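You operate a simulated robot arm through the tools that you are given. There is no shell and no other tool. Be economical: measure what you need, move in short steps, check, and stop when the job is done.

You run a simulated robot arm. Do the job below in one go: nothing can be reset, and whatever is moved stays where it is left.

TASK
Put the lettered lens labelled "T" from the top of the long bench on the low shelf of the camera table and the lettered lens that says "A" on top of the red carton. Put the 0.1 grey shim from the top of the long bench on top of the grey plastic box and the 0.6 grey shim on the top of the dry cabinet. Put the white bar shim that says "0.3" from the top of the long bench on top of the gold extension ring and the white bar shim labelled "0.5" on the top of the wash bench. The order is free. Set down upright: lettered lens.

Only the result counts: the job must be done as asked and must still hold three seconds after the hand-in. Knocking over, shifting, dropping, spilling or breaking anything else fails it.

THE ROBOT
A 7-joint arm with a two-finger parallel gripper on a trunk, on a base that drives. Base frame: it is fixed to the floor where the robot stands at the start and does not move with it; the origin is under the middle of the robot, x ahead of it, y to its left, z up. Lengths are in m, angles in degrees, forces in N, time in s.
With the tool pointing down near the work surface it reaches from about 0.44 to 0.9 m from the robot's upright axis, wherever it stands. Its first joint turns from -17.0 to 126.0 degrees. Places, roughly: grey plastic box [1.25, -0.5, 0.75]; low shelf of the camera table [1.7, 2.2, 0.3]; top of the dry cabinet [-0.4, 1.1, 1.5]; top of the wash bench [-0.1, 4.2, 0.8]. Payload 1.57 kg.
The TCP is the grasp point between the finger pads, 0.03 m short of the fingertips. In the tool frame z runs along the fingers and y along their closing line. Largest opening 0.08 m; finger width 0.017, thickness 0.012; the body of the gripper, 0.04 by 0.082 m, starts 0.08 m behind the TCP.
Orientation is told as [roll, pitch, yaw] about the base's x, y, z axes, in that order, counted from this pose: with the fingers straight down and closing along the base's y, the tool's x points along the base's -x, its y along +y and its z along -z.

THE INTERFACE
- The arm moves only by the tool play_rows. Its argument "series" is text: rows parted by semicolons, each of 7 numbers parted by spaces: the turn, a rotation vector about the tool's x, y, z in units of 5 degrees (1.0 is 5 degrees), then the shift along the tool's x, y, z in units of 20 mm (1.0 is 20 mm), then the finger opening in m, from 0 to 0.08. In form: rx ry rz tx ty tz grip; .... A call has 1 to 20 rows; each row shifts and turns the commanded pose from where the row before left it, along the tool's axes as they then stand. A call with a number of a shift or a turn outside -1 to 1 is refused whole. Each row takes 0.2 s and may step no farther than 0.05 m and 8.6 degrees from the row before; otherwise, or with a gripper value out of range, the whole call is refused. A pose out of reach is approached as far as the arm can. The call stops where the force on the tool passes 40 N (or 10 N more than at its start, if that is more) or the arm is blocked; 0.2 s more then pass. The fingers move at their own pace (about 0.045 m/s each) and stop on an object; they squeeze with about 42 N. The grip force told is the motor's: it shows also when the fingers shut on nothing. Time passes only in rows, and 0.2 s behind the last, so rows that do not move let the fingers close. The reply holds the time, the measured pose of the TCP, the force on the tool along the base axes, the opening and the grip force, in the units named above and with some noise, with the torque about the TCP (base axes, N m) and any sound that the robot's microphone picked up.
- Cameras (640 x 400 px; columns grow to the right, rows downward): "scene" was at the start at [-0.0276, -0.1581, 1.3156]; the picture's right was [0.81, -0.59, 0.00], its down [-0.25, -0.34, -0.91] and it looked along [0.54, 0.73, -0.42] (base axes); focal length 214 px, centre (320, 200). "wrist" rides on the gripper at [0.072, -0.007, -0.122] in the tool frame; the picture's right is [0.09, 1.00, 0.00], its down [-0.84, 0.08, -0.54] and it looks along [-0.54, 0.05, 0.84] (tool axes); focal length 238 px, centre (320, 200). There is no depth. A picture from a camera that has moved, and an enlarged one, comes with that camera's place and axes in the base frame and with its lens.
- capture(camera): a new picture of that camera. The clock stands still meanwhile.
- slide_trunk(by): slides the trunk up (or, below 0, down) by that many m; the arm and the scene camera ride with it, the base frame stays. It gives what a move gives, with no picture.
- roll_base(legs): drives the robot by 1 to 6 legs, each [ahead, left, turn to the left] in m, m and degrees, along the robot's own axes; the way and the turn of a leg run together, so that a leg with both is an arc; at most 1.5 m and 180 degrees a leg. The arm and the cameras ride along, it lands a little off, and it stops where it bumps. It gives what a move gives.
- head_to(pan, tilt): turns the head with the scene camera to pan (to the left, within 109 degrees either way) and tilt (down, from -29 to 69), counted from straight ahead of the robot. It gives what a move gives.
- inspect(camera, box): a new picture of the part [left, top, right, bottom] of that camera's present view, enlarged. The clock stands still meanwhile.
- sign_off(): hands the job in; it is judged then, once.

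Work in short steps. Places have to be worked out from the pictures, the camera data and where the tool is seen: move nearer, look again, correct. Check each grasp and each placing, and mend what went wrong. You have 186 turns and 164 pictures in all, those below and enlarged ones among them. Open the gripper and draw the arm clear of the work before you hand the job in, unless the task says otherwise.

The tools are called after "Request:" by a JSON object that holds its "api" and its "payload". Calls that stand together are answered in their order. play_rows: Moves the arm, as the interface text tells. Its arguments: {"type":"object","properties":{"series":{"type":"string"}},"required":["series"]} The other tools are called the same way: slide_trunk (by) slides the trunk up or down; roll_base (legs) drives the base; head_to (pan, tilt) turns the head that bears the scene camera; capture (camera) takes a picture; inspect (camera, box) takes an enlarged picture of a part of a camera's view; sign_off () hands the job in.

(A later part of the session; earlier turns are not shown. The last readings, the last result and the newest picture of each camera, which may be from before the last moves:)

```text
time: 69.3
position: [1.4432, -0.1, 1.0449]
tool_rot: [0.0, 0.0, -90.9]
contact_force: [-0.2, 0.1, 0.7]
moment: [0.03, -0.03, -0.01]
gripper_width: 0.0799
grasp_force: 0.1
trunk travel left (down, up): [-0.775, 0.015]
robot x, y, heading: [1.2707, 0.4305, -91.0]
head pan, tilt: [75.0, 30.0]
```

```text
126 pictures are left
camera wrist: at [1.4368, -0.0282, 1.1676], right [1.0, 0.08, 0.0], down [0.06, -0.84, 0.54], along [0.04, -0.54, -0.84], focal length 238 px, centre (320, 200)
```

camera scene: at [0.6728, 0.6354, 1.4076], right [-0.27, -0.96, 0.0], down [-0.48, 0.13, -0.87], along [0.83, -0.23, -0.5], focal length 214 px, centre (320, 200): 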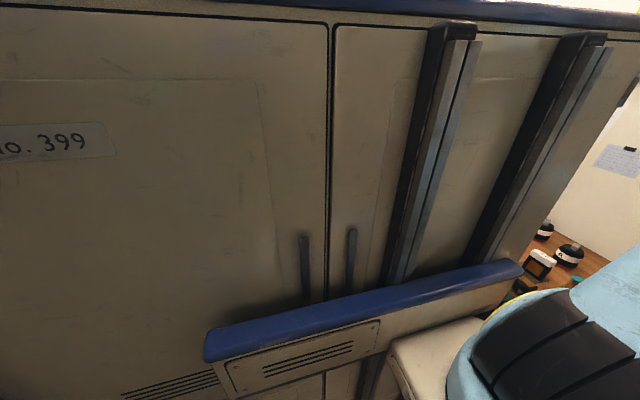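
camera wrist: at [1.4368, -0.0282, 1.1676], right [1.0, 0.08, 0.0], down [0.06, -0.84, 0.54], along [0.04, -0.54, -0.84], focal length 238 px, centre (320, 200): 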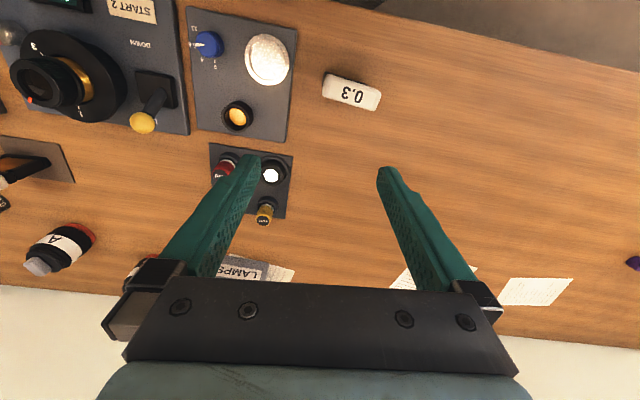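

Cap centre at about (1.475, -0.066), bar turned ~9° from x. I align the fingers with the bar and move above it.

Request:
{"api": "play_rows", "payload": {"series": "0 0 0 0.85 0.8 0 0.08;0 0 0 0.85 0.8 0 0.08;0 0 0.84 0 0 1 0.08;0 0 0.84 0 0 1 0.08;0 0 0 0 0 1 0.08"}}

Request:
{"api": "capture", "payload": {"camera": "wrist"}}

```text
time: 70.5
position: [1.4774, -0.0662, 0.9844]
tool_rot: [0.2, 0.1, -99.2]
contact_force: [0.2, 0.1, -0.3]
moment: [-0.04, 0.01, 0.01]
gripper_width: 0.0799
grasp_force: 0.1
trunk travel left (down, up): [-0.775, 0.015]
robot x, y, heading: [1.2721, 0.4332, -90.9]
head pan, tilt: [75.0, 30.0]
```

```text
125 pictures are left
camera wrist: at [1.4815, 0.0054, 1.1075], right [1.0, -0.07, 0.0], down [-0.06, -0.84, 0.54], along [-0.04, -0.54, -0.84], focal length 238 px, centre (320, 200)
```

wrist: 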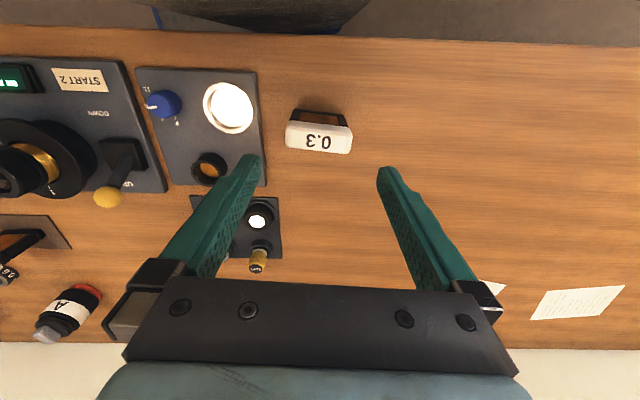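

Aligned. Descend to TCP z≈0.872 and close.

Request:
{"api": "play_rows", "payload": {"series": "0 0 0 -0.05 -0.05 1 0.08;0 0 0 0 0 1 0.08;0 0 0 0 0 1 0.08;0 0 0 0 0 1 0.08;0 0 0 0 0 1 0.08;0 0 0 0 0 0.6 0.08;0 0 0 0 0 0 0.05;0 0 0 0 0 0 0.05;0 0 0 0 0 0 0.05;0 0 0 0 0 0 0.05"}}

Request:
{"api": "capture", "payload": {"camera": "wrist"}}

```text
time: 72.7
position: [1.477, -0.0681, 0.8745]
tool_rot: [0.1, 0.1, -99.2]
contact_force: [0.6, -0.3, 0.5]
moment: [-0.02, -0.02, -0.01]
gripper_width: 0.0636
grasp_force: 41.5
trunk travel left (down, up): [-0.775, 0.015]
robot x, y, heading: [1.2712, 0.4301, -90.9]
head pan, tilt: [75.0, 30.0]
```

```text
124 pictures are left
camera wrist: at [1.4799, 0.0038, 0.9967], right [1.0, -0.07, 0.0], down [-0.06, -0.84, 0.54], along [-0.04, -0.54, -0.84], focal length 238 px, centre (320, 200)
```

wrist: 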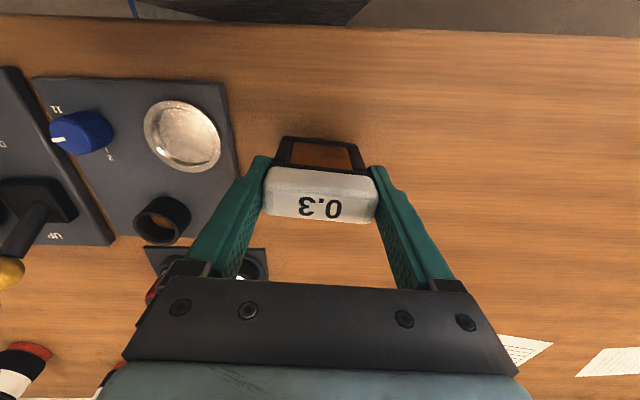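

Grasped (0.0636). Lift and drive back along the bench to the gold ring.

Request:
{"api": "play_rows", "payload": {"series": "0 0 0 0 0 -1 0.05;0 0 0 0 0 -1 0.05;0 0 0 0 0 -1 0.05;0 0 0 0 0 -1 0.05;0 0 0 0 0 -1 0.05;0 0 0 0 0 -1 0.05;0 0 0 0 0 -1 0.05;0 0 0 0 0 -1 0.05;0 0 0 0 0 -1 0.05"}}

Request:
{"api": "roll_base", "payload": {"legs": [[-0.07, 0, 0], [0, -0.88, 0.9]]}}

Request:
{"api": "capture", "payload": {"camera": "wrist"}}

```text
time: 74.7
position: [1.4758, -0.0689, 1.0519]
tool_rot: [0.1, 0.2, -99.2]
contact_force: [-0.8, -0.7, -0.6]
moment: [0.07, -0.04, -0.04]
gripper_width: 0.0633
grasp_force: 42.4
trunk travel left (down, up): [-0.775, 0.015]
robot x, y, heading: [1.2662, 0.4278, -91.0]
head pan, tilt: [75.0, 30.0]
```

```text
time: 80.0
position: [0.5994, 0.0125, 1.0533]
tool_rot: [0.1, 0.2, -98.9]
contact_force: [-0.5, 0.4, 0.7]
moment: [0.01, 0.0, -0.01]
gripper_width: 0.0636
grasp_force: 42.4
trunk travel left (down, up): [-0.775, 0.015]
robot x, y, heading: [0.3891, 0.5113, -90.9]
head pan, tilt: [75.0, 30.0]
```

```text
123 pictures are left
camera wrist: at [0.6028, 0.0846, 1.1759], right [1.0, -0.06, 0.0], down [-0.06, -0.84, 0.54], along [-0.03, -0.54, -0.84], focal length 238 px, centre (320, 200)
```

wrist: 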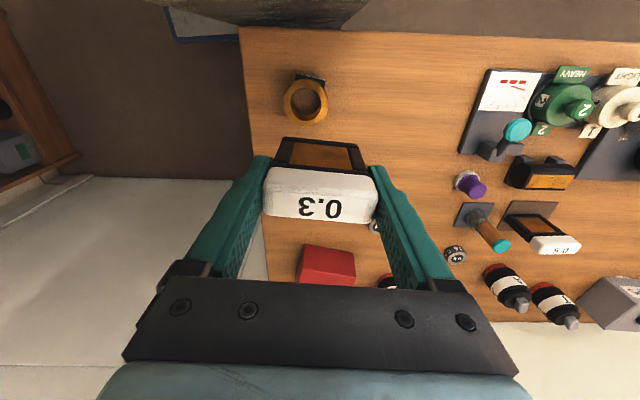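

Inspect the ring for precise centre.

Request:
{"api": "inspect", "payload": {"camera": "wrist", "box": [240, 50, 370, 150]}}

```text
4.00 times, centred on (305, 100) of wrist
camera zoom: at [0.6028, 0.0846, 1.1759], right [1.0, -0.06, 0.0], down [-0.06, -0.84, 0.54], along [-0.03, -0.54, -0.84], focal length 953 px, centre (380, 600)
```

zoom: 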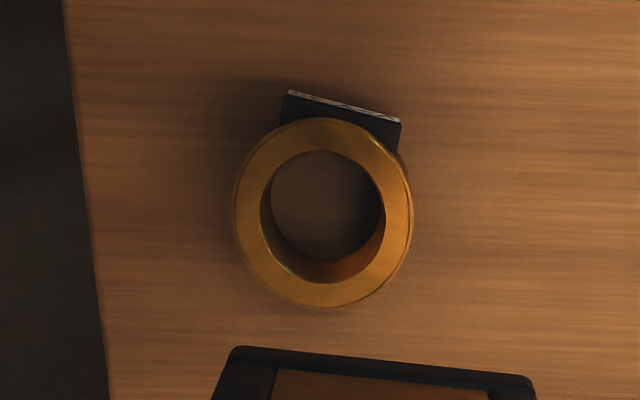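

Ring top centre ≈ (0.582, 0.024), z≈0.845. Position the bar over it and lower to just above.

Request:
{"api": "play_rows", "payload": {"series": "0 0 0 0.43 -0.95 0 0.05;0 0 0 0 0 1 0.05;0 0 0 0 0 1 0.05;0 0 0 0 0 1 0.05;0 0 0 0 0 1 0.05;0 0 0 0 0 1 0.05;0 0 0 0 0 0.9 0.05;0 0 0 0 0 0 0.05"}}

Request:
{"api": "inspect", "payload": {"camera": "wrist", "box": [220, 70, 420, 230]}}

```text
time: 81.8
position: [0.582, 0.024, 0.9353]
tool_rot: [0.0, 0.1, -99.0]
contact_force: [0.2, 0.5, -0.6]
moment: [-0.02, 0.0, 0.01]
gripper_width: 0.0635
grasp_force: 41.7
trunk travel left (down, up): [-0.775, 0.015]
robot x, y, heading: [0.394, 0.5105, -90.8]
head pan, tilt: [75.0, 30.0]
```

```text
2.50 times, centred on (320, 150) of wrist
camera zoom: at [0.5844, 0.0956, 1.0583], right [1.0, -0.06, 0.0], down [-0.06, -0.84, 0.54], along [-0.03, -0.54, -0.84], focal length 596 px, centre (320, 325)
```

zoom: 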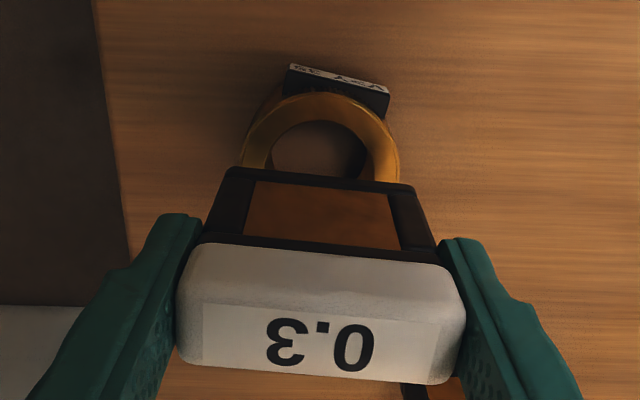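

Bar front face sits ~4 mm in front of ring centre; I shift 6 mm toward me so it straddles the middle, and lower to contact.

Request:
{"api": "play_rows", "payload": {"series": "0 0 0 0.3 0 0 0.05;0 0 0 0 0 0.3 0.05;0 0 0 0 0 0.15 0.05;0 0 0 0 0 0.1 0.05;0 0 0 0 0 0.1 0.05;0 0 0 0 0 0.05 0.05;0 0 0 0 0 0 0.05"}}

Request:
{"api": "inspect", "payload": {"camera": "wrist", "box": [220, 70, 420, 230]}}

```text
time: 83.4
position: [0.5831, 0.0309, 0.9208]
tool_rot: [0.1, 0.1, -99.0]
contact_force: [-0.3, 0.1, -1.0]
moment: [0.01, -0.01, -0.02]
gripper_width: 0.0633
grasp_force: 41.8
trunk travel left (down, up): [-0.775, 0.015]
robot x, y, heading: [0.393, 0.5104, -90.8]
head pan, tilt: [75.0, 30.0]
```

```text
2.50 times, centred on (320, 150) of wrist
camera zoom: at [0.5869, 0.1019, 1.0441], right [1.0, -0.06, 0.0], down [-0.06, -0.84, 0.54], along [-0.03, -0.54, -0.84], focal length 596 px, centre (320, 325)
```

zoom: 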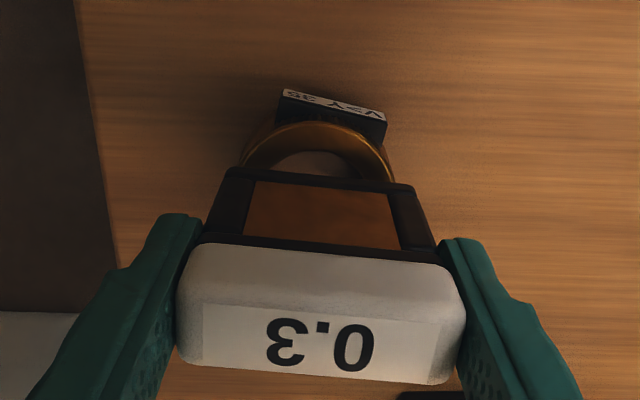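

Not yet in contact. Lower in 1–2 mm steps.

Request:
{"api": "play_rows", "payload": {"series": "0 0 0 0 -0.1 0.1 0.05;0 0 0 0 0 0.1 0.05;0 0 0 0 0 0.05 0.05;0 0 0 0 0 0 0.05"}}

```text
time: 84.4
position: [0.5818, 0.0295, 0.9157]
tool_rot: [0.1, 0.1, -99.0]
contact_force: [0.4, 0.5, 0.0]
moment: [0.02, 0.01, -0.02]
gripper_width: 0.0635
grasp_force: 41.7
trunk travel left (down, up): [-0.775, 0.015]
robot x, y, heading: [0.3933, 0.5092, -90.6]
head pan, tilt: [75.0, 30.0]
```

Request:
{"api": "play_rows", "payload": {"series": "0 0 0 0 0 0.1 0.05;0 0 0 0 0 0.05 0.05;0 0 0 0 0 0.05 0.05;0 0 0 0 0 0 0.05"}}

Request:
{"api": "inspect", "payload": {"camera": "wrist", "box": [240, 70, 400, 200]}}

```text
time: 85.4
position: [0.5815, 0.0305, 0.9125]
tool_rot: [0.1, 0.0, -99.0]
contact_force: [0.6, 0.6, -0.5]
moment: [-0.01, 0.0, 0.03]
gripper_width: 0.0634
grasp_force: 41.7
trunk travel left (down, up): [-0.775, 0.015]
robot x, y, heading: [0.3936, 0.5102, -90.9]
head pan, tilt: [75.0, 30.0]
```

```text
3.08 times, centred on (320, 135) of wrist
camera zoom: at [0.5843, 0.1022, 1.0346], right [1.0, -0.06, 0.0], down [-0.06, -0.84, 0.54], along [-0.03, -0.54, -0.84], focal length 733 px, centre (320, 400)
```

zoom: 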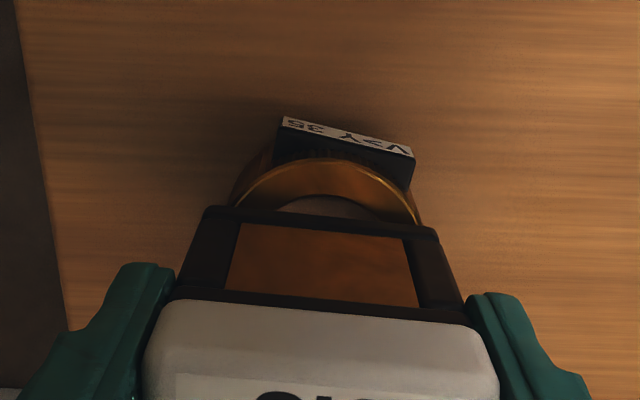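

Request:
{"api": "play_rows", "payload": {"series": "0 0 0 0 0 0.1 0.05;0 0 0 0 0 0.1 0.05;0 0 0 0 0 0.05 0.05;0 0 0 0 0 0 0.05"}}

```text
time: 86.4
position: [0.5814, 0.0309, 0.908]
tool_rot: [0.3, 0.0, -99.0]
contact_force: [-2.6, 0.1, 29.5]
moment: [0.02, 0.38, -0.03]
gripper_width: 0.0635
grasp_force: 42.0
trunk travel left (down, up): [-0.775, 0.015]
robot x, y, heading: [0.3924, 0.5102, -90.4]
head pan, tilt: [75.0, 30.0]
```

Contact at 0.908. Ease the force 1 mm and check.

Request:
{"api": "play_rows", "payload": {"series": "0 0 0 0 0 -0.06 0.05;0 0 0 0 0 0 0.05"}}

Request:
{"api": "inspect", "payload": {"camera": "wrist", "box": [240, 70, 400, 200]}}

```text
time: 87.0
position: [0.5816, 0.0309, 0.9093]
tool_rot: [0.3, 0.0, -99.1]
contact_force: [1.6, -1.3, 19.1]
moment: [-0.06, 0.01, 0.04]
gripper_width: 0.0634
grasp_force: 41.9
trunk travel left (down, up): [-0.775, 0.015]
robot x, y, heading: [0.3899, 0.5106, -90.7]
head pan, tilt: [75.0, 30.0]
```

```text
3.08 times, centred on (320, 135) of wrist
camera zoom: at [0.5843, 0.1028, 1.0313], right [1.0, -0.06, 0.0], down [-0.06, -0.84, 0.54], along [-0.03, -0.54, -0.84], focal length 733 px, centre (320, 400)
```

zoom: 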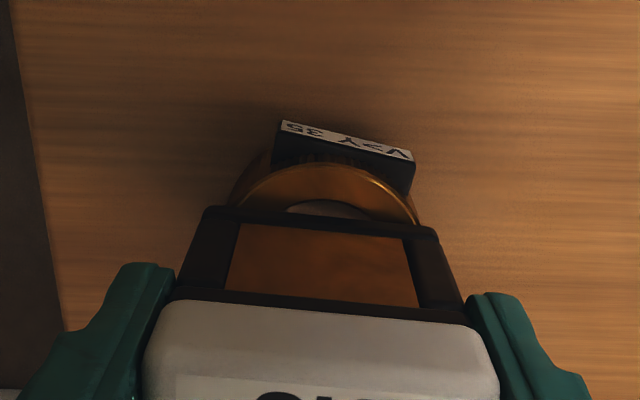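

Well supported across the rim. Ease once more, open and rise straight up.

Request:
{"api": "play_rows", "payload": {"series": "0 0 0 0 0 -0.05 0.05;0 0 0 0 0 0 0.07;0 0 0 0 0 0 0.08;0 0 0 0 0 0 0.08;0 0 0 0 0 -0.5 0.08;0 0 0 0 0 -1 0.08;0 0 0 0 0 -1 0.08;0 0 0 0 0 -1 0.08;0 0 0 0 0 -1 0.08;0 0 0 0 0 -1 0.08"}}

Request:
{"api": "capture", "payload": {"camera": "wrist"}}

```text
time: 89.2
position: [0.5817, 0.0302, 1.0189]
tool_rot: [0.0, 0.1, -98.9]
contact_force: [0.2, -0.5, 1.3]
moment: [0.0, 0.01, 0.03]
gripper_width: 0.0799
grasp_force: 0.0
trunk travel left (down, up): [-0.775, 0.015]
robot x, y, heading: [0.3906, 0.5144, -90.8]
head pan, tilt: [75.0, 30.0]
```

```text
117 pictures are left
camera wrist: at [0.5851, 0.102, 1.1417], right [1.0, -0.06, 0.0], down [-0.06, -0.84, 0.54], along [-0.03, -0.54, -0.84], focal length 238 px, centre (320, 200)
```

wrist: 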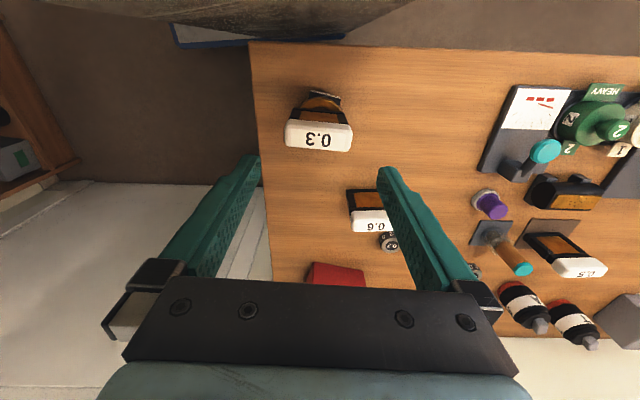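

0.3 bar stands on the ring. Next lens A: drive along the bench.

Request:
{"api": "roll_base", "payload": {"legs": [[0, 0.5, 0.8], [0.07, 0, 0]]}}

Request:
{"api": "play_rows", "payload": {"series": "0 0 0 -1 0 0 0.08;0 0 0 -1 0 0 0.08;0 0 0 -1 0 0 0.08;0 0 0 -1 0 0 0.08;0 0 0 -1 0 0 0.08;0 0 0 -1 0 0 0.08;0 0 0 -1 0 0 0.08;0 0 0 -1 0 0 0.08;0 0 0 -1 0 0 0.08;0 0 0 -1 0 0 0.08;0 0 0 -1 0 0 0.08;0 0 0 -1 0 0 0.08"}}

Request:
{"api": "capture", "payload": {"camera": "wrist"}}

```text
time: 92.9
position: [1.0995, -0.0273, 1.0198]
tool_rot: [0.1, 0.1, -98.0]
contact_force: [-0.8, 1.1, -0.3]
moment: [0.0, 0.0, 0.0]
gripper_width: 0.08
grasp_force: 0.1
trunk travel left (down, up): [-0.775, 0.015]
robot x, y, heading: [0.9026, 0.4478, -89.6]
head pan, tilt: [75.0, 30.0]
stopped in leg 2: the robot was blocked; the commanded pose is now the measured one
```

```text
time: 95.5
position: [1.0679, -0.2662, 1.0177]
tool_rot: [0.0, 0.2, -98.1]
contact_force: [-1.0, 0.8, -0.9]
moment: [-0.02, 0.02, 0.0]
gripper_width: 0.0798
grasp_force: 0.1
trunk travel left (down, up): [-0.775, 0.015]
robot x, y, heading: [0.9021, 0.4522, -89.4]
head pan, tilt: [75.0, 30.0]
```

```text
116 pictures are left
camera wrist: at [1.0699, -0.1944, 1.1399], right [1.0, -0.05, 0.0], down [-0.04, -0.84, 0.54], along [-0.03, -0.54, -0.84], focal length 238 px, centre (320, 200)
```

wrist: 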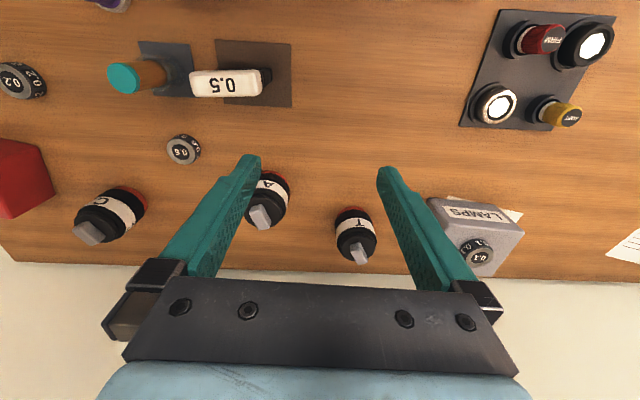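

Lens A is left of the gripper. I back off slightly, then move over A and square the tool.

Request:
{"api": "roll_base", "payload": {"legs": [[-0.012, 0, 0]]}}

Request:
{"api": "play_rows", "payload": {"series": "0 0 0 -1 -0.5 0 0.08;0 0 0 -1 -0.5 0 0.08;0 0 0 -1 -0.5 0 0.08;0 0 0 -1 -0.5 0 0.08;0 0 0 -1 -0.5 0 0.08;0 0 0 -1 -0.5 0 0.08;0 0 -0.81 -0.6 -0.2 0 0.08;0 0 -0.81 0 0 0 0.08"}}

Request:
{"api": "capture", "payload": {"camera": "wrist"}}

```text
time: 96.2
position: [1.0675, -0.2547, 1.0168]
tool_rot: [0.2, 0.0, -98.0]
contact_force: [-0.9, 0.1, -0.8]
moment: [-0.01, -0.04, -0.02]
gripper_width: 0.0796
grasp_force: 0.1
trunk travel left (down, up): [-0.775, 0.015]
robot x, y, heading: [0.9011, 0.4663, -89.6]
head pan, tilt: [75.0, 30.0]
```

```text
time: 98.0
position: [0.9851, -0.3761, 1.0176]
tool_rot: [0.2, 0.1, -90.0]
contact_force: [0.6, -1.0, 0.3]
moment: [-0.01, -0.01, -0.06]
gripper_width: 0.08
grasp_force: 0.1
trunk travel left (down, up): [-0.775, 0.015]
robot x, y, heading: [0.9048, 0.4615, -89.5]
head pan, tilt: [75.0, 30.0]
```

```text
115 pictures are left
camera wrist: at [0.9768, -0.3041, 1.1396], right [1.0, 0.09, 0.0], down [0.08, -0.84, 0.54], along [0.05, -0.54, -0.84], focal length 238 px, centre (320, 200)
```

wrist: 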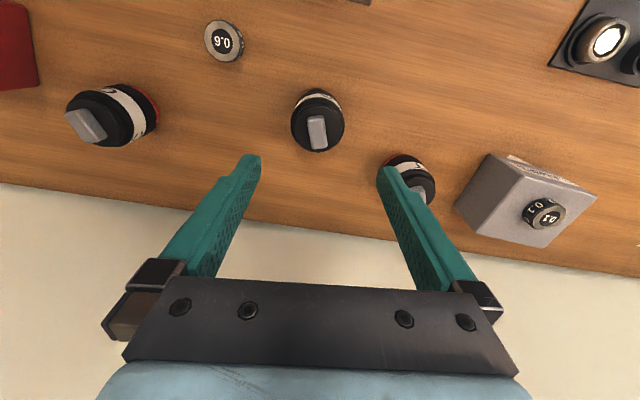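

A's centre ≈ (0.981, -0.374), diameter ~0.06, body top ≈ 0.88. Descend part-way and re-check.

Request:
{"api": "play_rows", "payload": {"series": "0 0 0 0.05 -0.2 1 0.08;0 0 0 0 0 1 0.08;0 0 0 0 0 1 0.08;0 0 0 0 0 1 0.08;0 0 0 0 0 0.8 0.08"}}

Request:
{"api": "capture", "payload": {"camera": "wrist"}}

```text
time: 99.2
position: [0.9824, -0.3752, 0.9211]
tool_rot: [0.1, 0.2, -90.0]
contact_force: [-0.1, 0.5, 0.3]
moment: [-0.01, -0.02, -0.03]
gripper_width: 0.08
grasp_force: 0.2
trunk travel left (down, up): [-0.775, 0.015]
robot x, y, heading: [0.9013, 0.4636, -89.5]
head pan, tilt: [75.0, 30.0]
```

```text
114 pictures are left
camera wrist: at [0.9734, -0.3034, 1.0435], right [1.0, 0.09, 0.0], down [0.08, -0.84, 0.54], along [0.05, -0.54, -0.84], focal length 238 px, centre (320, 200)
```

wrist: 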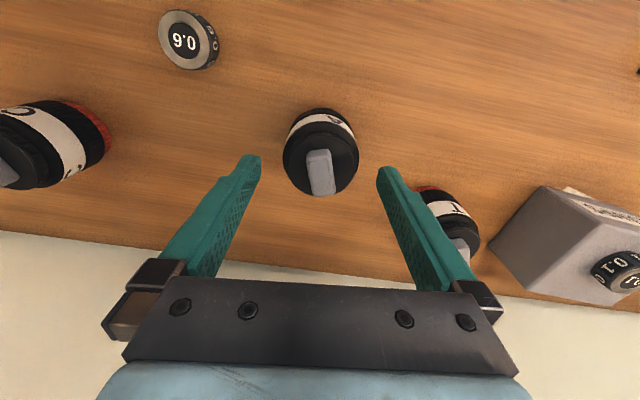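

Centred. Descend and grip.

Request:
{"api": "play_rows", "payload": {"series": "0 0 0 0.1 -0.1 1 0.08;0 0 0 0 0 1 0.08;0 0 0 0 0 1 0.08;0 0 0 0 0 0.4 0.08;0 0 0 0 0 0 0.045;0 0 0 0 0 0 0.045;0 0 0 0 0 0 0.045;0 0 0 0 0 0 0.045"}}

Request:
{"api": "play_rows", "payload": {"series": "0 0 0 0 0 -1 0.045;0 0 0 0 0 -1 0.045;0 0 0 0 0 -1 0.045;0 0 0 0 0 -1 0.045;0 0 0 0 0 -1 0.045;0 0 0 0 0 -1 0.045;0 0 0 0 0 -1 0.045;0 0 0 0 0 -1 0.045;0 0 0 0 0 -1 0.045"}}

Request:
{"api": "capture", "payload": {"camera": "wrist"}}

```text
time: 101.0
position: [0.9797, -0.3727, 0.8536]
tool_rot: [0.1, 0.1, -90.1]
contact_force: [2.5, 0.7, -0.3]
moment: [0.03, -0.06, 0.05]
gripper_width: 0.063
grasp_force: 40.8
trunk travel left (down, up): [-0.775, 0.015]
robot x, y, heading: [0.8984, 0.4636, -89.4]
head pan, tilt: [75.0, 30.0]
```

```text
time: 103.0
position: [0.9786, -0.3743, 1.0331]
tool_rot: [0.1, 0.1, -90.0]
contact_force: [-0.4, -0.8, -5.7]
moment: [0.06, -0.04, 0.0]
gripper_width: 0.0627
grasp_force: 41.9
trunk travel left (down, up): [-0.775, 0.015]
robot x, y, heading: [0.9013, 0.4612, -89.3]
head pan, tilt: [75.0, 30.0]
```

```text
113 pictures are left
camera wrist: at [0.9707, -0.302, 1.1555], right [1.0, 0.09, 0.0], down [0.08, -0.84, 0.54], along [0.05, -0.54, -0.84], focal length 238 px, centre (320, 200)
```

wrist: 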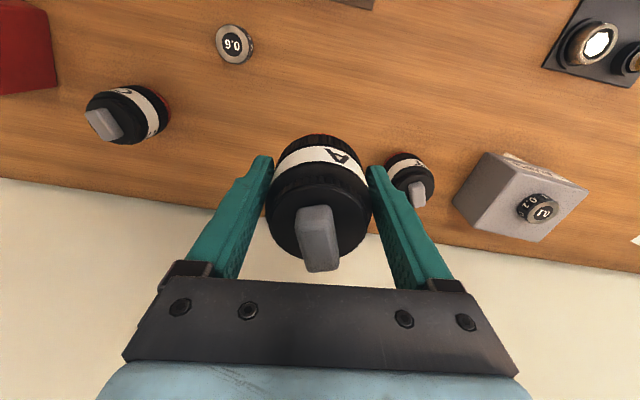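

A is held (0.58 kg). Drive right to the red carton.

Request:
{"api": "roll_base", "payload": {"legs": [[0, -0.38, -0.7]]}}

Request:
{"api": "capture", "payload": {"camera": "wrist"}}

```text
time: 104.8
position: [0.8139, -0.3634, 1.0312]
tool_rot: [0.1, 0.3, -86.9]
contact_force: [0.0, -0.1, -6.1]
moment: [0.07, 0.02, -0.01]
gripper_width: 0.0627
grasp_force: 42.2
trunk travel left (down, up): [-0.775, 0.015]
robot x, y, heading: [0.6918, 0.4695, -86.7]
head pan, tilt: [75.0, 30.0]
stopped in leg 1: the robot was blocked; the commanded pose is now the measured one
```

```text
112 pictures are left
camera wrist: at [0.8032, -0.2921, 1.154], right [0.99, 0.15, 0.0], down [0.12, -0.83, 0.54], along [0.08, -0.53, -0.84], focal length 238 px, centre (320, 200)
```

wrist: 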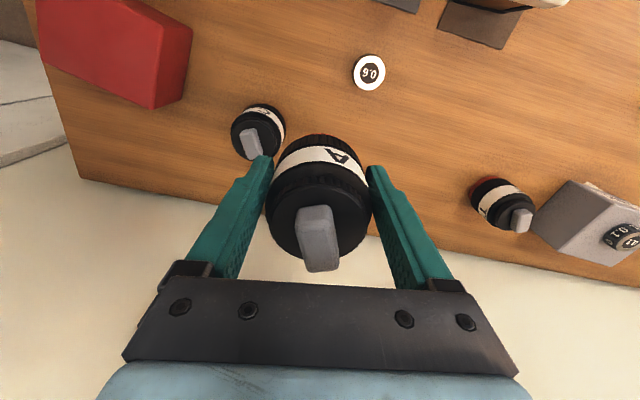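

The base caught the bench leg. Back away from the bench, straighten, and go right again.

Request:
{"api": "roll_base", "payload": {"legs": [[-0.08, 0, 0], [0, 0, -3.5]]}}

Request:
{"api": "head_to", "payload": {"pan": -10, "tilt": 65}}

Request:
{"api": "capture", "payload": {"camera": "scene"}}

```text
time: 106.4
position: [0.7612, -0.2883, 1.0314]
tool_rot: [0.1, 0.2, -90.3]
contact_force: [0.2, 0.4, -4.9]
moment: [0.06, 0.02, -0.02]
gripper_width: 0.0624
grasp_force: 41.9
trunk travel left (down, up): [-0.775, 0.015]
robot x, y, heading: [0.6867, 0.5478, -90.1]
head pan, tilt: [75.0, 30.0]
```

```text
time: 108.0
position: [0.7604, -0.2865, 1.0321]
tool_rot: [0.1, 0.3, -90.3]
contact_force: [0.1, 0.2, -6.0]
moment: [0.05, -0.01, 0.01]
gripper_width: 0.0627
grasp_force: 42.1
trunk travel left (down, up): [-0.775, 0.015]
robot x, y, heading: [0.6893, 0.5473, -90.0]
head pan, tilt: [-10.0, 65.0]
```

```text
111 pictures are left
camera scene: at [0.4453, 0.5655, 1.3599], right [-0.99, 0.17, 0.0], down [0.16, 0.89, -0.42], along [-0.07, -0.42, -0.91], focal length 214 px, centre (320, 200)
```

scene: 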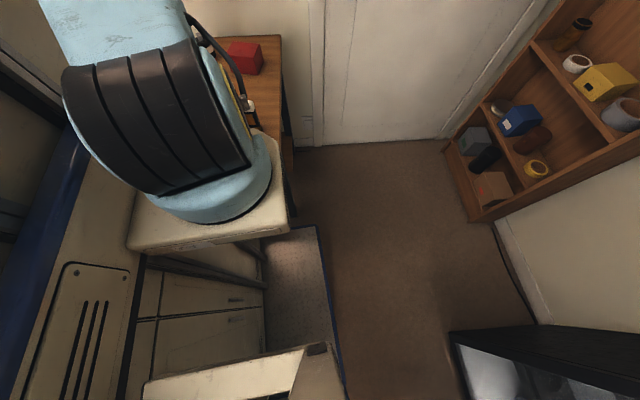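

Now clear. Move right a little and look at the carton.

Request:
{"api": "roll_base", "payload": {"legs": [[0.03, -0.11, 0]]}}

Request:
{"api": "capture", "payload": {"camera": "wrist"}}

```text
time: 109.2
position: [0.6501, -0.3164, 1.0329]
tool_rot: [0.0, 0.1, -90.3]
contact_force: [0.1, 0.6, -5.7]
moment: [0.04, 0.02, -0.06]
gripper_width: 0.0628
grasp_force: 41.6
trunk travel left (down, up): [-0.775, 0.015]
robot x, y, heading: [0.5715, 0.5196, -89.9]
head pan, tilt: [-10.0, 65.0]
```

```text
110 pictures are left
camera wrist: at [0.6422, -0.2458, 1.1548], right [1.0, 0.09, 0.0], down [0.07, -0.84, 0.54], along [0.05, -0.54, -0.84], focal length 238 px, centre (320, 200)
```

wrist: 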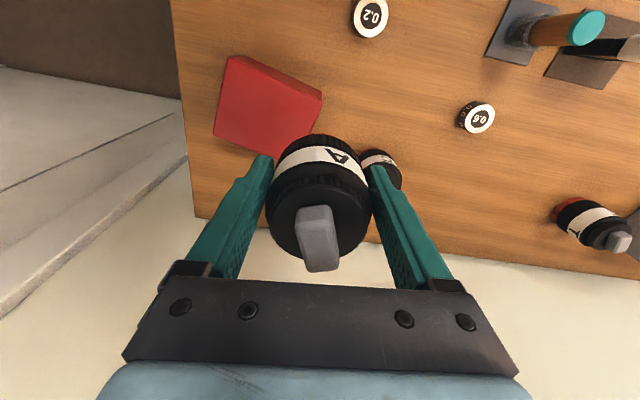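

Carton top centre ≈ (0.585, -0.324), z≈0.868. Move over it and lower part-way.

Request:
{"api": "play_rows", "payload": {"series": "0 0 0 -0.1 -0.8 0 0.045;0 0 0 -0.1 -0.8 0 0.045;0 0 0 -0.1 -0.8 0 0.045;0 0 0 -0.1 -0.85 0 0.045;0 0 0 0 0 1 0.045;0 0 0 0 0 1 0.045;0 0 0 0 0 1 0.045;0 0 0 0 0 1 0.045;0 0 0 0 0 0 0.045"}}

Request:
{"api": "capture", "payload": {"camera": "wrist"}}

```text
time: 111.2
position: [0.5853, -0.3242, 0.9512]
tool_rot: [0.1, 0.3, -90.2]
contact_force: [0.5, 0.0, -6.0]
moment: [0.04, 0.05, -0.01]
gripper_width: 0.0625
grasp_force: 42.1
trunk travel left (down, up): [-0.775, 0.015]
robot x, y, heading: [0.5784, 0.5217, -90.1]
head pan, tilt: [-10.0, 65.0]
```

```text
109 pictures are left
camera wrist: at [0.5764, -0.2522, 1.075], right [1.0, 0.09, 0.0], down [0.07, -0.84, 0.54], along [0.05, -0.54, -0.84], focal length 238 px, centre (320, 200)
```

wrist: 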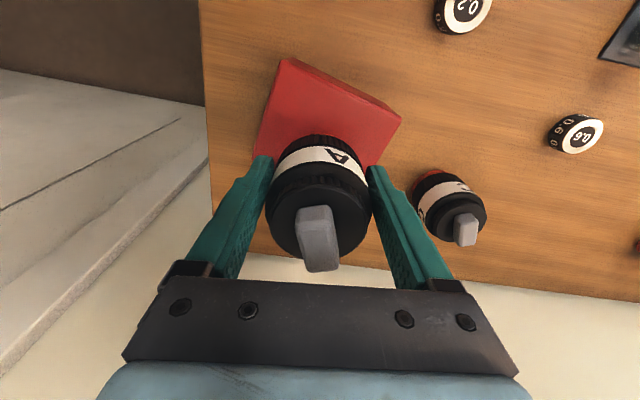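

Consistent. Lower gently to contact.

Request:
{"api": "play_rows", "payload": {"series": "0 0 0 0 0 0.6 0.045;0 0 0 0 0 0.4 0.045;0 0 0 0 0 0.15 0.045;0 0 0 0 0 0.1 0.045;0 0 0 0 0 0.1 0.045;0 0 0 0 0 0 0.045"}}

```text
time: 112.6
position: [0.585, -0.3255, 0.9237]
tool_rot: [0.1, 0.2, -90.2]
contact_force: [0.0, -0.5, -5.1]
moment: [0.03, -0.01, 0.04]
gripper_width: 0.0627
grasp_force: 42.3
trunk travel left (down, up): [-0.775, 0.015]
robot x, y, heading: [0.5778, 0.5214, -89.6]
head pan, tilt: [-10.0, 65.0]
```

Request:
{"api": "play_rows", "payload": {"series": "0 0 0 0 0 0.1 0.045;0 0 0 0 0 0.1 0.045;0 0 0 0 0 0.1 0.045;0 0 0 0 0 0 0.045"}}

```text
time: 113.6
position: [0.5856, -0.3257, 0.9218]
tool_rot: [0.2, -0.2, -90.3]
contact_force: [-0.2, 0.8, 18.9]
moment: [-0.1, 0.07, 0.01]
gripper_width: 0.0627
grasp_force: 41.6
trunk travel left (down, up): [-0.775, 0.015]
robot x, y, heading: [0.5776, 0.5192, -90.1]
head pan, tilt: [-10.0, 65.0]
heard: snap
```

A "snap" sound; contact has been made. I look before releasing.

Request:
{"api": "capture", "payload": {"camera": "wrist"}}

Request:
{"api": "head_to", "payload": {"pan": 0, "tilt": 30}}

Request:
{"api": "capture", "payload": {"camera": "scene"}}

```text
108 pictures are left
camera wrist: at [0.5768, -0.2529, 1.0439], right [1.0, 0.09, 0.0], down [0.07, -0.84, 0.54], along [0.05, -0.54, -0.84], focal length 238 px, centre (320, 200)
```

wrist: 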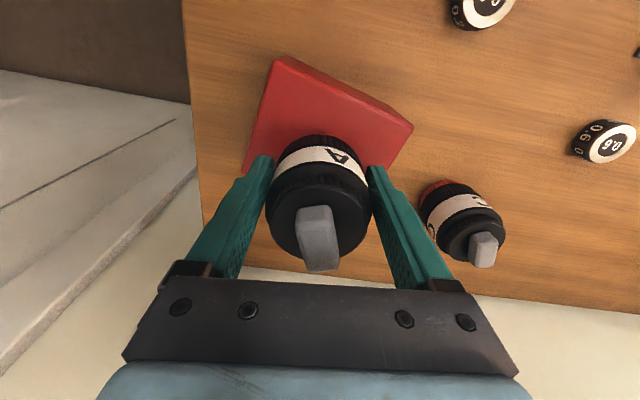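

```text
time: 114.6
position: [0.5852, -0.324, 0.9222]
tool_rot: [0.1, -0.2, -90.3]
contact_force: [0.2, -2.7, 31.6]
moment: [-0.39, 0.09, 0.02]
gripper_width: 0.0626
grasp_force: 42.1
trunk travel left (down, up): [-0.775, 0.015]
robot x, y, heading: [0.5762, 0.5188, -90.1]
head pan, tilt: [0.0, 30.0]
```

```text
107 pictures are left
camera scene: at [0.3458, 0.5067, 1.4077], right [-1.0, 0.0, 0.0], down [0.0, 0.5, -0.87], along [0.0, -0.87, -0.5], focal length 214 px, centre (320, 200)
```

scene: 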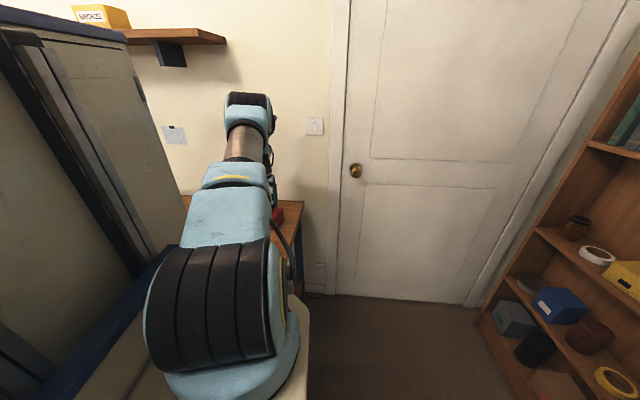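

Nothing visibly changed. Ease off and release the lens.

Request:
{"api": "play_rows", "payload": {"series": "0 0 0 0 0 -0.07 0.045;0 0 0 0 0 0 0.045"}}

```text
time: 115.2
position: [0.585, -0.3237, 0.9221]
tool_rot: [0.2, 0.0, -90.3]
contact_force: [-0.1, -3.8, 24.9]
moment: [-0.43, 0.07, -0.01]
gripper_width: 0.0625
grasp_force: 42.6
trunk travel left (down, up): [-0.775, 0.015]
robot x, y, heading: [0.5784, 0.5199, -90.2]
head pan, tilt: [0.0, 30.0]
```

Request:
{"api": "play_rows", "payload": {"series": "0 0 0 0 0 -0.1 0.045;0 0 0 0 0 0 0.045"}}

```text
time: 115.8
position: [0.5843, -0.3225, 0.921]
tool_rot: [0.0, 0.3, -90.4]
contact_force: [0.6, -1.4, 11.3]
moment: [-0.18, 0.07, -0.01]
gripper_width: 0.063
grasp_force: 42.4
trunk travel left (down, up): [-0.775, 0.015]
robot x, y, heading: [0.5804, 0.5165, -90.2]
head pan, tilt: [0.0, 30.0]
```

Request:
{"api": "play_rows", "payload": {"series": "0 0 0 0 0 -0.07 0.045;0 0 0 0 0 0 0.055;0 0 0 0 0 0 0.068;0 0 0 0 0 0 0.08;0 0 0 0 0 0 0.08;0 0 0 0 0 0 0.08;0 0 0 0 0 -0.5 0.08;0 0 0 0 0 -1 0.08;0 0 0 0 0 -1 0.08;0 0 0 0 0 -1 0.08;0 0 0 0 0 -1 0.08;0 0 0 0 0 -1 0.08"}}

Request:
{"api": "capture", "payload": {"camera": "wrist"}}

```text
time: 118.4
position: [0.5836, -0.3241, 1.0343]
tool_rot: [0.1, 0.3, -90.3]
contact_force: [0.4, -1.1, 0.9]
moment: [0.02, 0.0, 0.0]
gripper_width: 0.08
grasp_force: 0.1
trunk travel left (down, up): [-0.775, 0.015]
robot x, y, heading: [0.5785, 0.5158, -90.0]
head pan, tilt: [0.0, 30.0]
```

```text
106 pictures are left
camera wrist: at [0.5762, -0.2533, 1.1574], right [1.0, 0.09, 0.0], down [0.07, -0.84, 0.54], along [0.05, -0.54, -0.84], focal length 238 px, centre (320, 200)
```

wrist: 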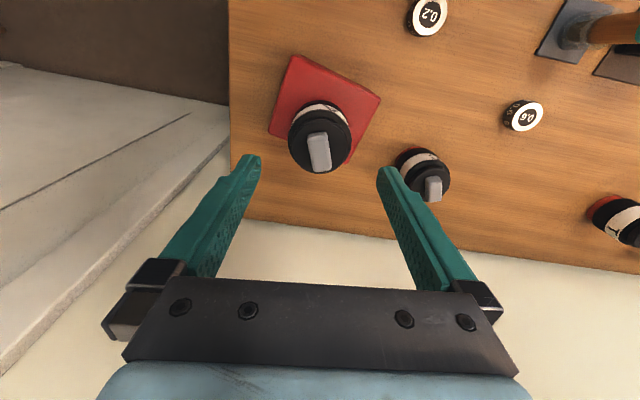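

A stands on the carton. Next the 0.6 disc at about (0.868, -0.308): drive left to it.

Request:
{"api": "roll_base", "payload": {"legs": [[0, 0.26, 0]]}}

Request:
{"api": "capture", "payload": {"camera": "wrist"}}

```text
time: 120.2
position: [0.8393, -0.3253, 1.035]
tool_rot: [0.1, 0.2, -90.5]
contact_force: [-0.5, 0.2, 0.8]
moment: [-0.03, -0.01, 0.0]
gripper_width: 0.0799
grasp_force: 0.0
trunk travel left (down, up): [-0.775, 0.015]
robot x, y, heading: [0.8418, 0.5225, -90.4]
head pan, tilt: [0.0, 30.0]
```

```text
105 pictures are left
camera wrist: at [0.8315, -0.2539, 1.1573], right [1.0, 0.08, 0.0], down [0.07, -0.84, 0.54], along [0.05, -0.54, -0.84], focal length 238 px, centre (320, 200)
```

wrist: 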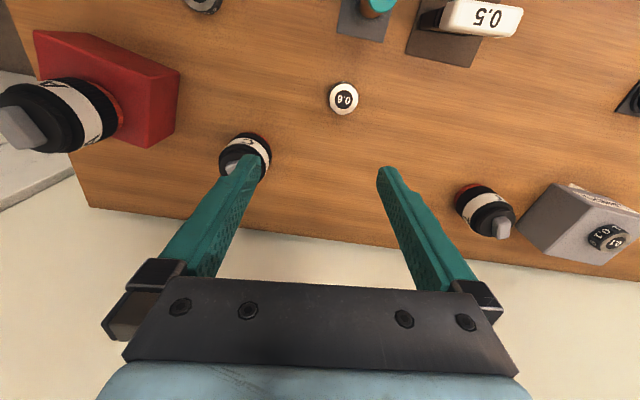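

Request:
{"api": "play_rows", "payload": {"series": "0 0 0 0.4 0.72 0 0.08;0 0 0 0.4 0.72 0 0.08;0 0 0 0 0 1 0.08;0 0 0 0 0 1 0.08;0 0 0 0 0 1 0.08;0 0 0 0 0 1 0.08;0 0 0 0 0 1 0.08;0 0 0 0 0 0.5 0.08"}}

Request:
{"api": "capture", "payload": {"camera": "wrist"}}

```text
time: 122.0
position: [0.8678, -0.3092, 0.9243]
tool_rot: [0.1, 0.1, -90.6]
contact_force: [-1.2, -0.2, 0.6]
moment: [0.0, 0.01, 0.01]
gripper_width: 0.0798
grasp_force: 0.1
trunk travel left (down, up): [-0.775, 0.015]
robot x, y, heading: [0.8396, 0.5176, -90.1]
head pan, tilt: [0.0, 30.0]
```

```text
104 pictures are left
camera wrist: at [0.8605, -0.2375, 1.0473], right [1.0, 0.08, 0.0], down [0.07, -0.84, 0.54], along [0.05, -0.54, -0.84], focal length 238 px, centre (320, 200)
```

wrist: 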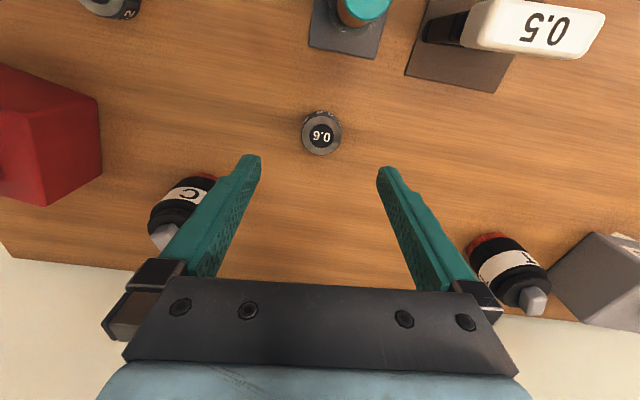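

Request:
{"api": "play_rows", "payload": {"series": "0 0 0 0 0 1 0.08;0 0 0 0 0 1 0.08;0 0 0 0 0 1 0.08;0 0 0 0 0 1 0.08;0 0 0 0 0 0.45 0.08;0 0 0 0 0 0 0.03;0 0 0 0 0 0 0.03;0 0 0 0 0 0 0.02;0 0 0 0 0 0 0.02;0 0 0 0 0 0 0.02"}}

Request:
{"api": "play_rows", "payload": {"series": "0 0 0 0 0 -1 0.02;0 0 0 0 0 -1 0.02;0 0 0 0 0 -1 0.02;0 0 0 0 0 -1 0.02;0 0 0 0 0 -1 0.02;0 0 0 0 0 -1 0.02;0 0 0 0 0 -1 0.02;0 0 0 0 0 -1 0.02;0 0 0 0 0 -1 0.02;0 0 0 0 0 -1 0.02;0 0 0 0 0 -1 0.02;0 0 0 0 0 -1 0.02"}}

Request:
{"api": "capture", "payload": {"camera": "wrist"}}

```text
time: 124.2
position: [0.8688, -0.3093, 0.8352]
tool_rot: [0.1, 0.2, -90.6]
contact_force: [0.5, 0.2, 0.4]
moment: [-0.02, 0.04, -0.02]
gripper_width: 0.039
grasp_force: 36.6
trunk travel left (down, up): [-0.775, 0.015]
robot x, y, heading: [0.8339, 0.5202, -90.3]
head pan, tilt: [0.0, 30.0]
```

```text
time: 126.8
position: [0.8691, -0.3094, 1.0762]
tool_rot: [0.1, 0.2, -90.6]
contact_force: [-0.4, -0.6, -0.8]
moment: [0.0, 0.02, 0.02]
gripper_width: 0.0386
grasp_force: 41.9
trunk travel left (down, up): [-0.775, 0.015]
robot x, y, heading: [0.8373, 0.5215, -90.4]
head pan, tilt: [0.0, 30.0]
```

```text
103 pictures are left
camera wrist: at [0.8612, -0.238, 1.1994], right [1.0, 0.08, 0.0], down [0.07, -0.84, 0.54], along [0.05, -0.54, -0.84], focal length 238 px, centre (320, 200)
```

wrist: 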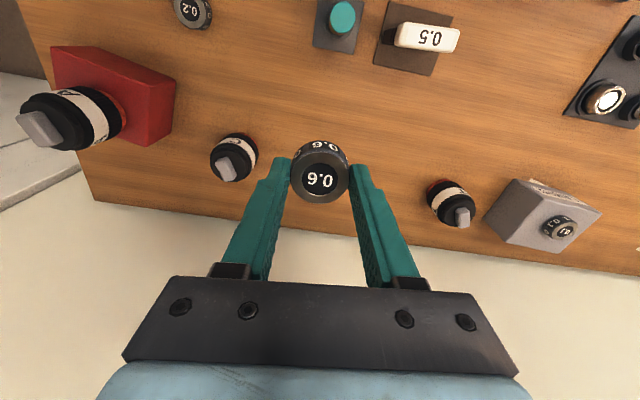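

0.6 disc is held. Retract and raise the arm for the tall cabinet.

Request:
{"api": "slide_trunk", "payload": {"by": 0.014}}

Request:
{"api": "play_rows", "payload": {"series": "0 0 0 1 0 0 0.02;0 0 0 1 0 0 0.02;0 0 0 1 0 0 0.02;0 0 0 1 0 0 0.02;0 0 0 1 0 0 0.02;0 0 0 1 0 0 0.02;0 0 0 1 0 0 0.02;0 0 0 1 0 -1 0.02;0 0 0 1 0 -1 0.02;0 0 0 1 0 -1 0.02;0 0 0 1 0 -1 0.02;0 0 0 1 0 -1 0.02;0 0 0 0 0 -1 0.02;0 0 0 0 0 -1 0.02;0 0 0 0 0 -1 0.02;0 0 0 0 0 -1 0.02;0 0 0 0 0 -1 0.02;0 0 0 0 0 -1 0.02;0 0 0 0 0 -1 0.02;0 0 0 0 0 -1 0.02"}}

Request:
{"api": "play_rows", "payload": {"series": "0 0 0 0 0 -1 0.02;0 0 0 0 0 -1 0.02;0 0 0 0 0 -1 0.02;0 0 0 0 0 -1 0.02;0 0 0 0 0 -1 0.02;0 0 0 0 0 -1 0.02;0 0 0 0 0 -1 0.02;0 0 0 0 0 -1 0.02;0 0 0 0 0 -1 0.02;0 0 0 0 0 -1 0.02;0 0 0 0 0 -1 0.02;0 0 0 0 0 -1 0.02;0 0 0 0 0 -1 0.02;0 0 0 0 0 -1 0.02;0 0 0 0 0 -1 0.02;0 0 0 0 0 -1 0.02"}}

```text
time: 127.5
position: [0.8682, -0.3086, 1.0896]
tool_rot: [0.1, 0.1, -90.6]
contact_force: [-0.9, 0.3, -1.1]
moment: [-0.01, -0.01, -0.02]
gripper_width: 0.0392
grasp_force: 41.6
trunk travel left (down, up): [-0.789, 0.001]
robot x, y, heading: [0.8357, 0.5168, -90.1]
head pan, tilt: [0.0, 30.0]
```

```text
time: 131.7
position: [0.8695, -0.0695, 1.351]
tool_rot: [0.0, 0.2, -90.6]
contact_force: [-0.5, 0.0, -0.2]
moment: [0.0, 0.0, 0.0]
gripper_width: 0.039
grasp_force: 41.9
trunk travel left (down, up): [-0.789, 0.001]
robot x, y, heading: [0.8386, 0.5139, -90.2]
head pan, tilt: [0.0, 30.0]
```

```text
time: 135.1
position: [0.8568, -0.0363, 1.5649]
tool_rot: [0.1, -0.1, -90.6]
contact_force: [0.2, 0.4, -1.4]
moment: [0.02, 0.01, 0.0]
gripper_width: 0.0387
grasp_force: 41.7
out of reach, approached as far as the arm can: row 11, 12, 13, 14, 15, 16
trunk travel left (down, up): [-0.789, 0.001]
robot x, y, heading: [0.8382, 0.5192, -90.3]
head pan, tilt: [0.0, 30.0]
```

Max height reached is ~1.565. Now drive: right along the bench, back, then turn to face the cabinet (−x).

Request:
{"api": "roll_base", "payload": {"legs": [[0, -0.44, 0], [-0.33, 0, 0], [0, 0, -90]]}}

Request:
{"api": "capture", "payload": {"camera": "wrist"}}

Request:
{"api": "head_to", "payload": {"pan": -20, "tilt": 20}}

Request:
{"api": "capture", "payload": {"camera": "scene"}}

```text
time: 143.3
position: [-0.1578, 0.8055, 1.5648]
tool_rot: [0.3, -0.1, -178.9]
contact_force: [0.2, 0.2, -0.5]
moment: [0.02, 0.02, 0.02]
gripper_width: 0.0388
grasp_force: 42.3
trunk travel left (down, up): [-0.789, 0.001]
robot x, y, heading: [0.3937, 0.843, -178.6]
head pan, tilt: [0.0, 30.0]
```

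```text
102 pictures are left
camera wrist: at [-0.0872, 0.8152, 1.6871], right [0.11, -0.99, 0.0], down [-0.83, -0.09, 0.54], along [-0.54, -0.06, -0.84], focal length 238 px, centre (320, 200)
```

wrist: 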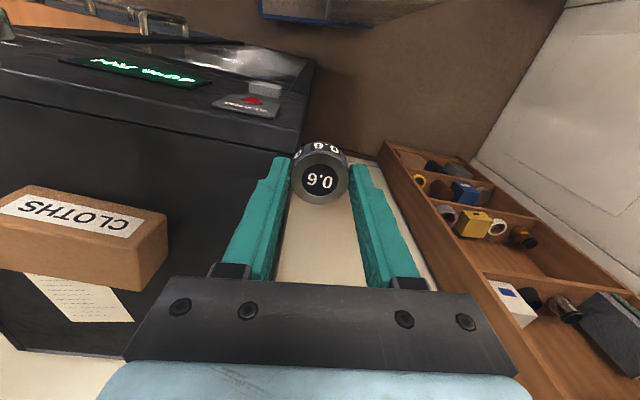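

```text
time: 144.1
position: [-0.1576, 0.8066, 1.5642]
tool_rot: [0.3, -0.1, -178.9]
contact_force: [1.4, 0.2, -1.8]
moment: [0.02, 0.04, 0.03]
gripper_width: 0.039
grasp_force: 41.9
trunk travel left (down, up): [-0.789, 0.001]
robot x, y, heading: [0.3956, 0.8429, -178.4]
head pan, tilt: [-20.0, 20.0]
```

```text
101 pictures are left
camera scene: at [0.3793, 1.1017, 1.4376], right [0.32, 0.95, 0.0], down [0.32, -0.11, -0.94], along [-0.89, 0.3, -0.34], focal length 214 px, centre (320, 200)
```

scene: 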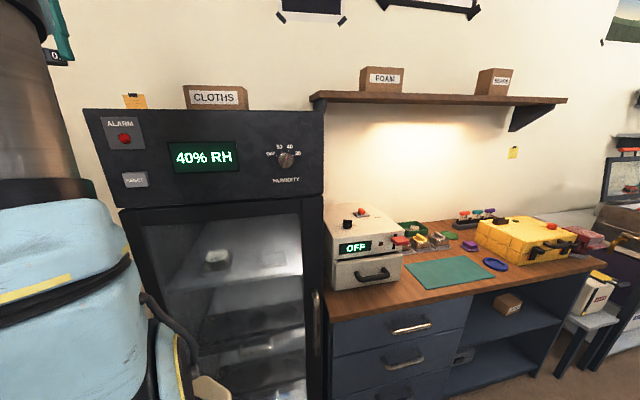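

The cabinet top is z≈1.465, front edge x≈-0.16, y 0.81–1.30, with a CLOTHS box further along. I drive the robot so the disc comes over (-0.25, 0.885).

Request:
{"api": "roll_base", "payload": {"legs": [[0.09, -0.08, 0]]}}

Request:
{"api": "capture", "payload": {"camera": "wrist"}}

Request:
{"api": "capture", "payload": {"camera": "scene"}}

```text
time: 145.3
position: [-0.251, 0.8868, 1.5639]
tool_rot: [0.2, 0.0, -178.8]
contact_force: [-0.5, -0.4, 0.4]
moment: [0.02, 0.05, 0.02]
gripper_width: 0.0389
grasp_force: 42.4
trunk travel left (down, up): [-0.789, 0.001]
robot x, y, heading: [0.3006, 0.922, -178.8]
head pan, tilt: [-20.0, 20.0]
```

```text
100 pictures are left
camera wrist: at [-0.1805, 0.8951, 1.6871], right [0.11, -0.99, 0.0], down [-0.83, -0.09, 0.54], along [-0.54, -0.06, -0.84], focal length 238 px, centre (320, 200)
```

wrist: 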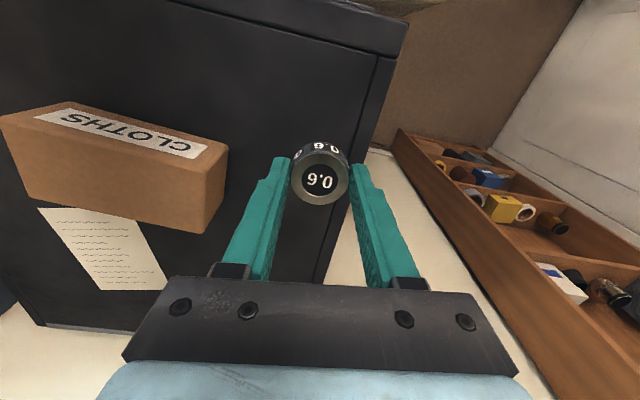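

```text
99 pictures are left
camera scene: at [0.2863, 1.1812, 1.4377], right [0.32, 0.95, 0.0], down [0.32, -0.11, -0.94], along [-0.89, 0.3, -0.34], focal length 214 px, centre (320, 200)
```

scene: 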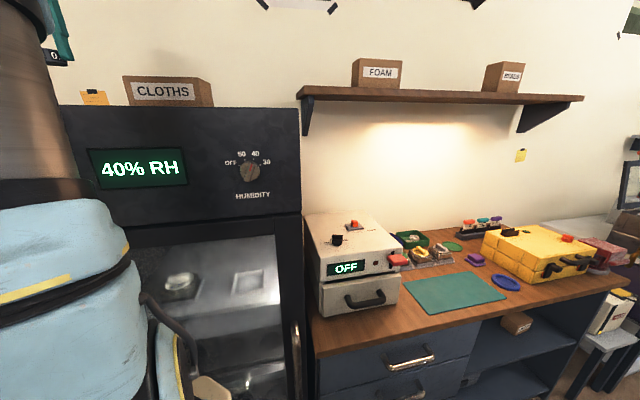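

Target is clear black top, ~4 cm from the side edge. Lower step by step.

Request:
{"api": "play_rows", "payload": {"series": "0 0 0 0 0 1 0.02;0 0 0 0 0 1 0.02;0 0 0 0 0 0 0.02"}}

```text
time: 146.1
position: [-0.2521, 0.8869, 1.5259]
tool_rot: [0.3, -0.1, -178.9]
contact_force: [-1.1, 0.2, -1.1]
moment: [0.01, -0.02, -0.03]
gripper_width: 0.0386
grasp_force: 42.3
trunk travel left (down, up): [-0.789, 0.001]
robot x, y, heading: [0.3035, 0.9239, -178.6]
head pan, tilt: [-20.0, 20.0]
```

Request:
{"api": "play_rows", "payload": {"series": "0 0 0 0 0 0.3 0.02;0 0 0 0 0 0.2 0.02;0 0 0 0 0 0.2 0.02;0 0 0 0 0 0.15 0.02;0 0 0 0 0 0.15 0.02;0 0 0 0 0 0 0.02"}}

Request:
{"api": "capture", "payload": {"camera": "wrist"}}

```text
time: 147.5
position: [-0.25, 0.8855, 1.5049]
tool_rot: [0.2, -0.1, -178.9]
contact_force: [0.3, -0.1, 0.1]
moment: [0.01, -0.02, -0.03]
gripper_width: 0.0382
grasp_force: 41.9
trunk travel left (down, up): [-0.789, 0.001]
robot x, y, heading: [0.3009, 0.9213, -178.6]
head pan, tilt: [-20.0, 20.0]
```

```text
98 pictures are left
camera wrist: at [-0.18, 0.8943, 1.6267], right [0.11, -0.99, 0.0], down [-0.83, -0.09, 0.54], along [-0.54, -0.06, -0.84], focal length 238 px, centre (320, 200)
```

wrist: 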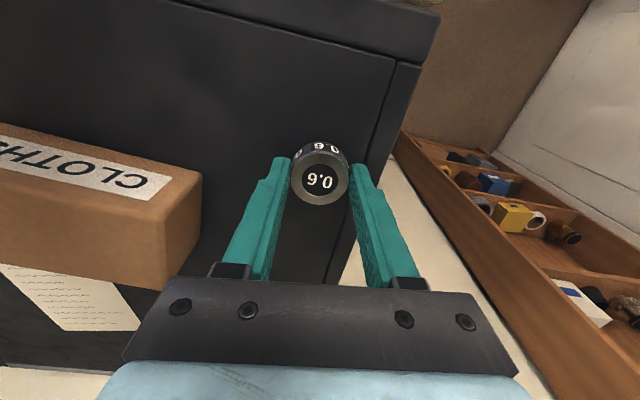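

Request:
{"api": "play_rows", "payload": {"series": "0 0 0 0 0 0.15 0.02;0 0 0 0 0 0.15 0.02;0 0 0 0 0 0.1 0.02;0 0 0 0 0 0.1 0.02;0 0 0 0 0 0 0.02"}}

```text
time: 148.7
position: [-0.2507, 0.8874, 1.4955]
tool_rot: [0.3, -0.2, -178.9]
contact_force: [-2.9, -2.3, 18.9]
moment: [0.11, -0.03, 0.03]
gripper_width: 0.0388
grasp_force: 41.7
trunk travel left (down, up): [-0.789, 0.001]
robot x, y, heading: [0.3004, 0.9236, -178.6]
head pan, tilt: [-20.0, 20.0]
```

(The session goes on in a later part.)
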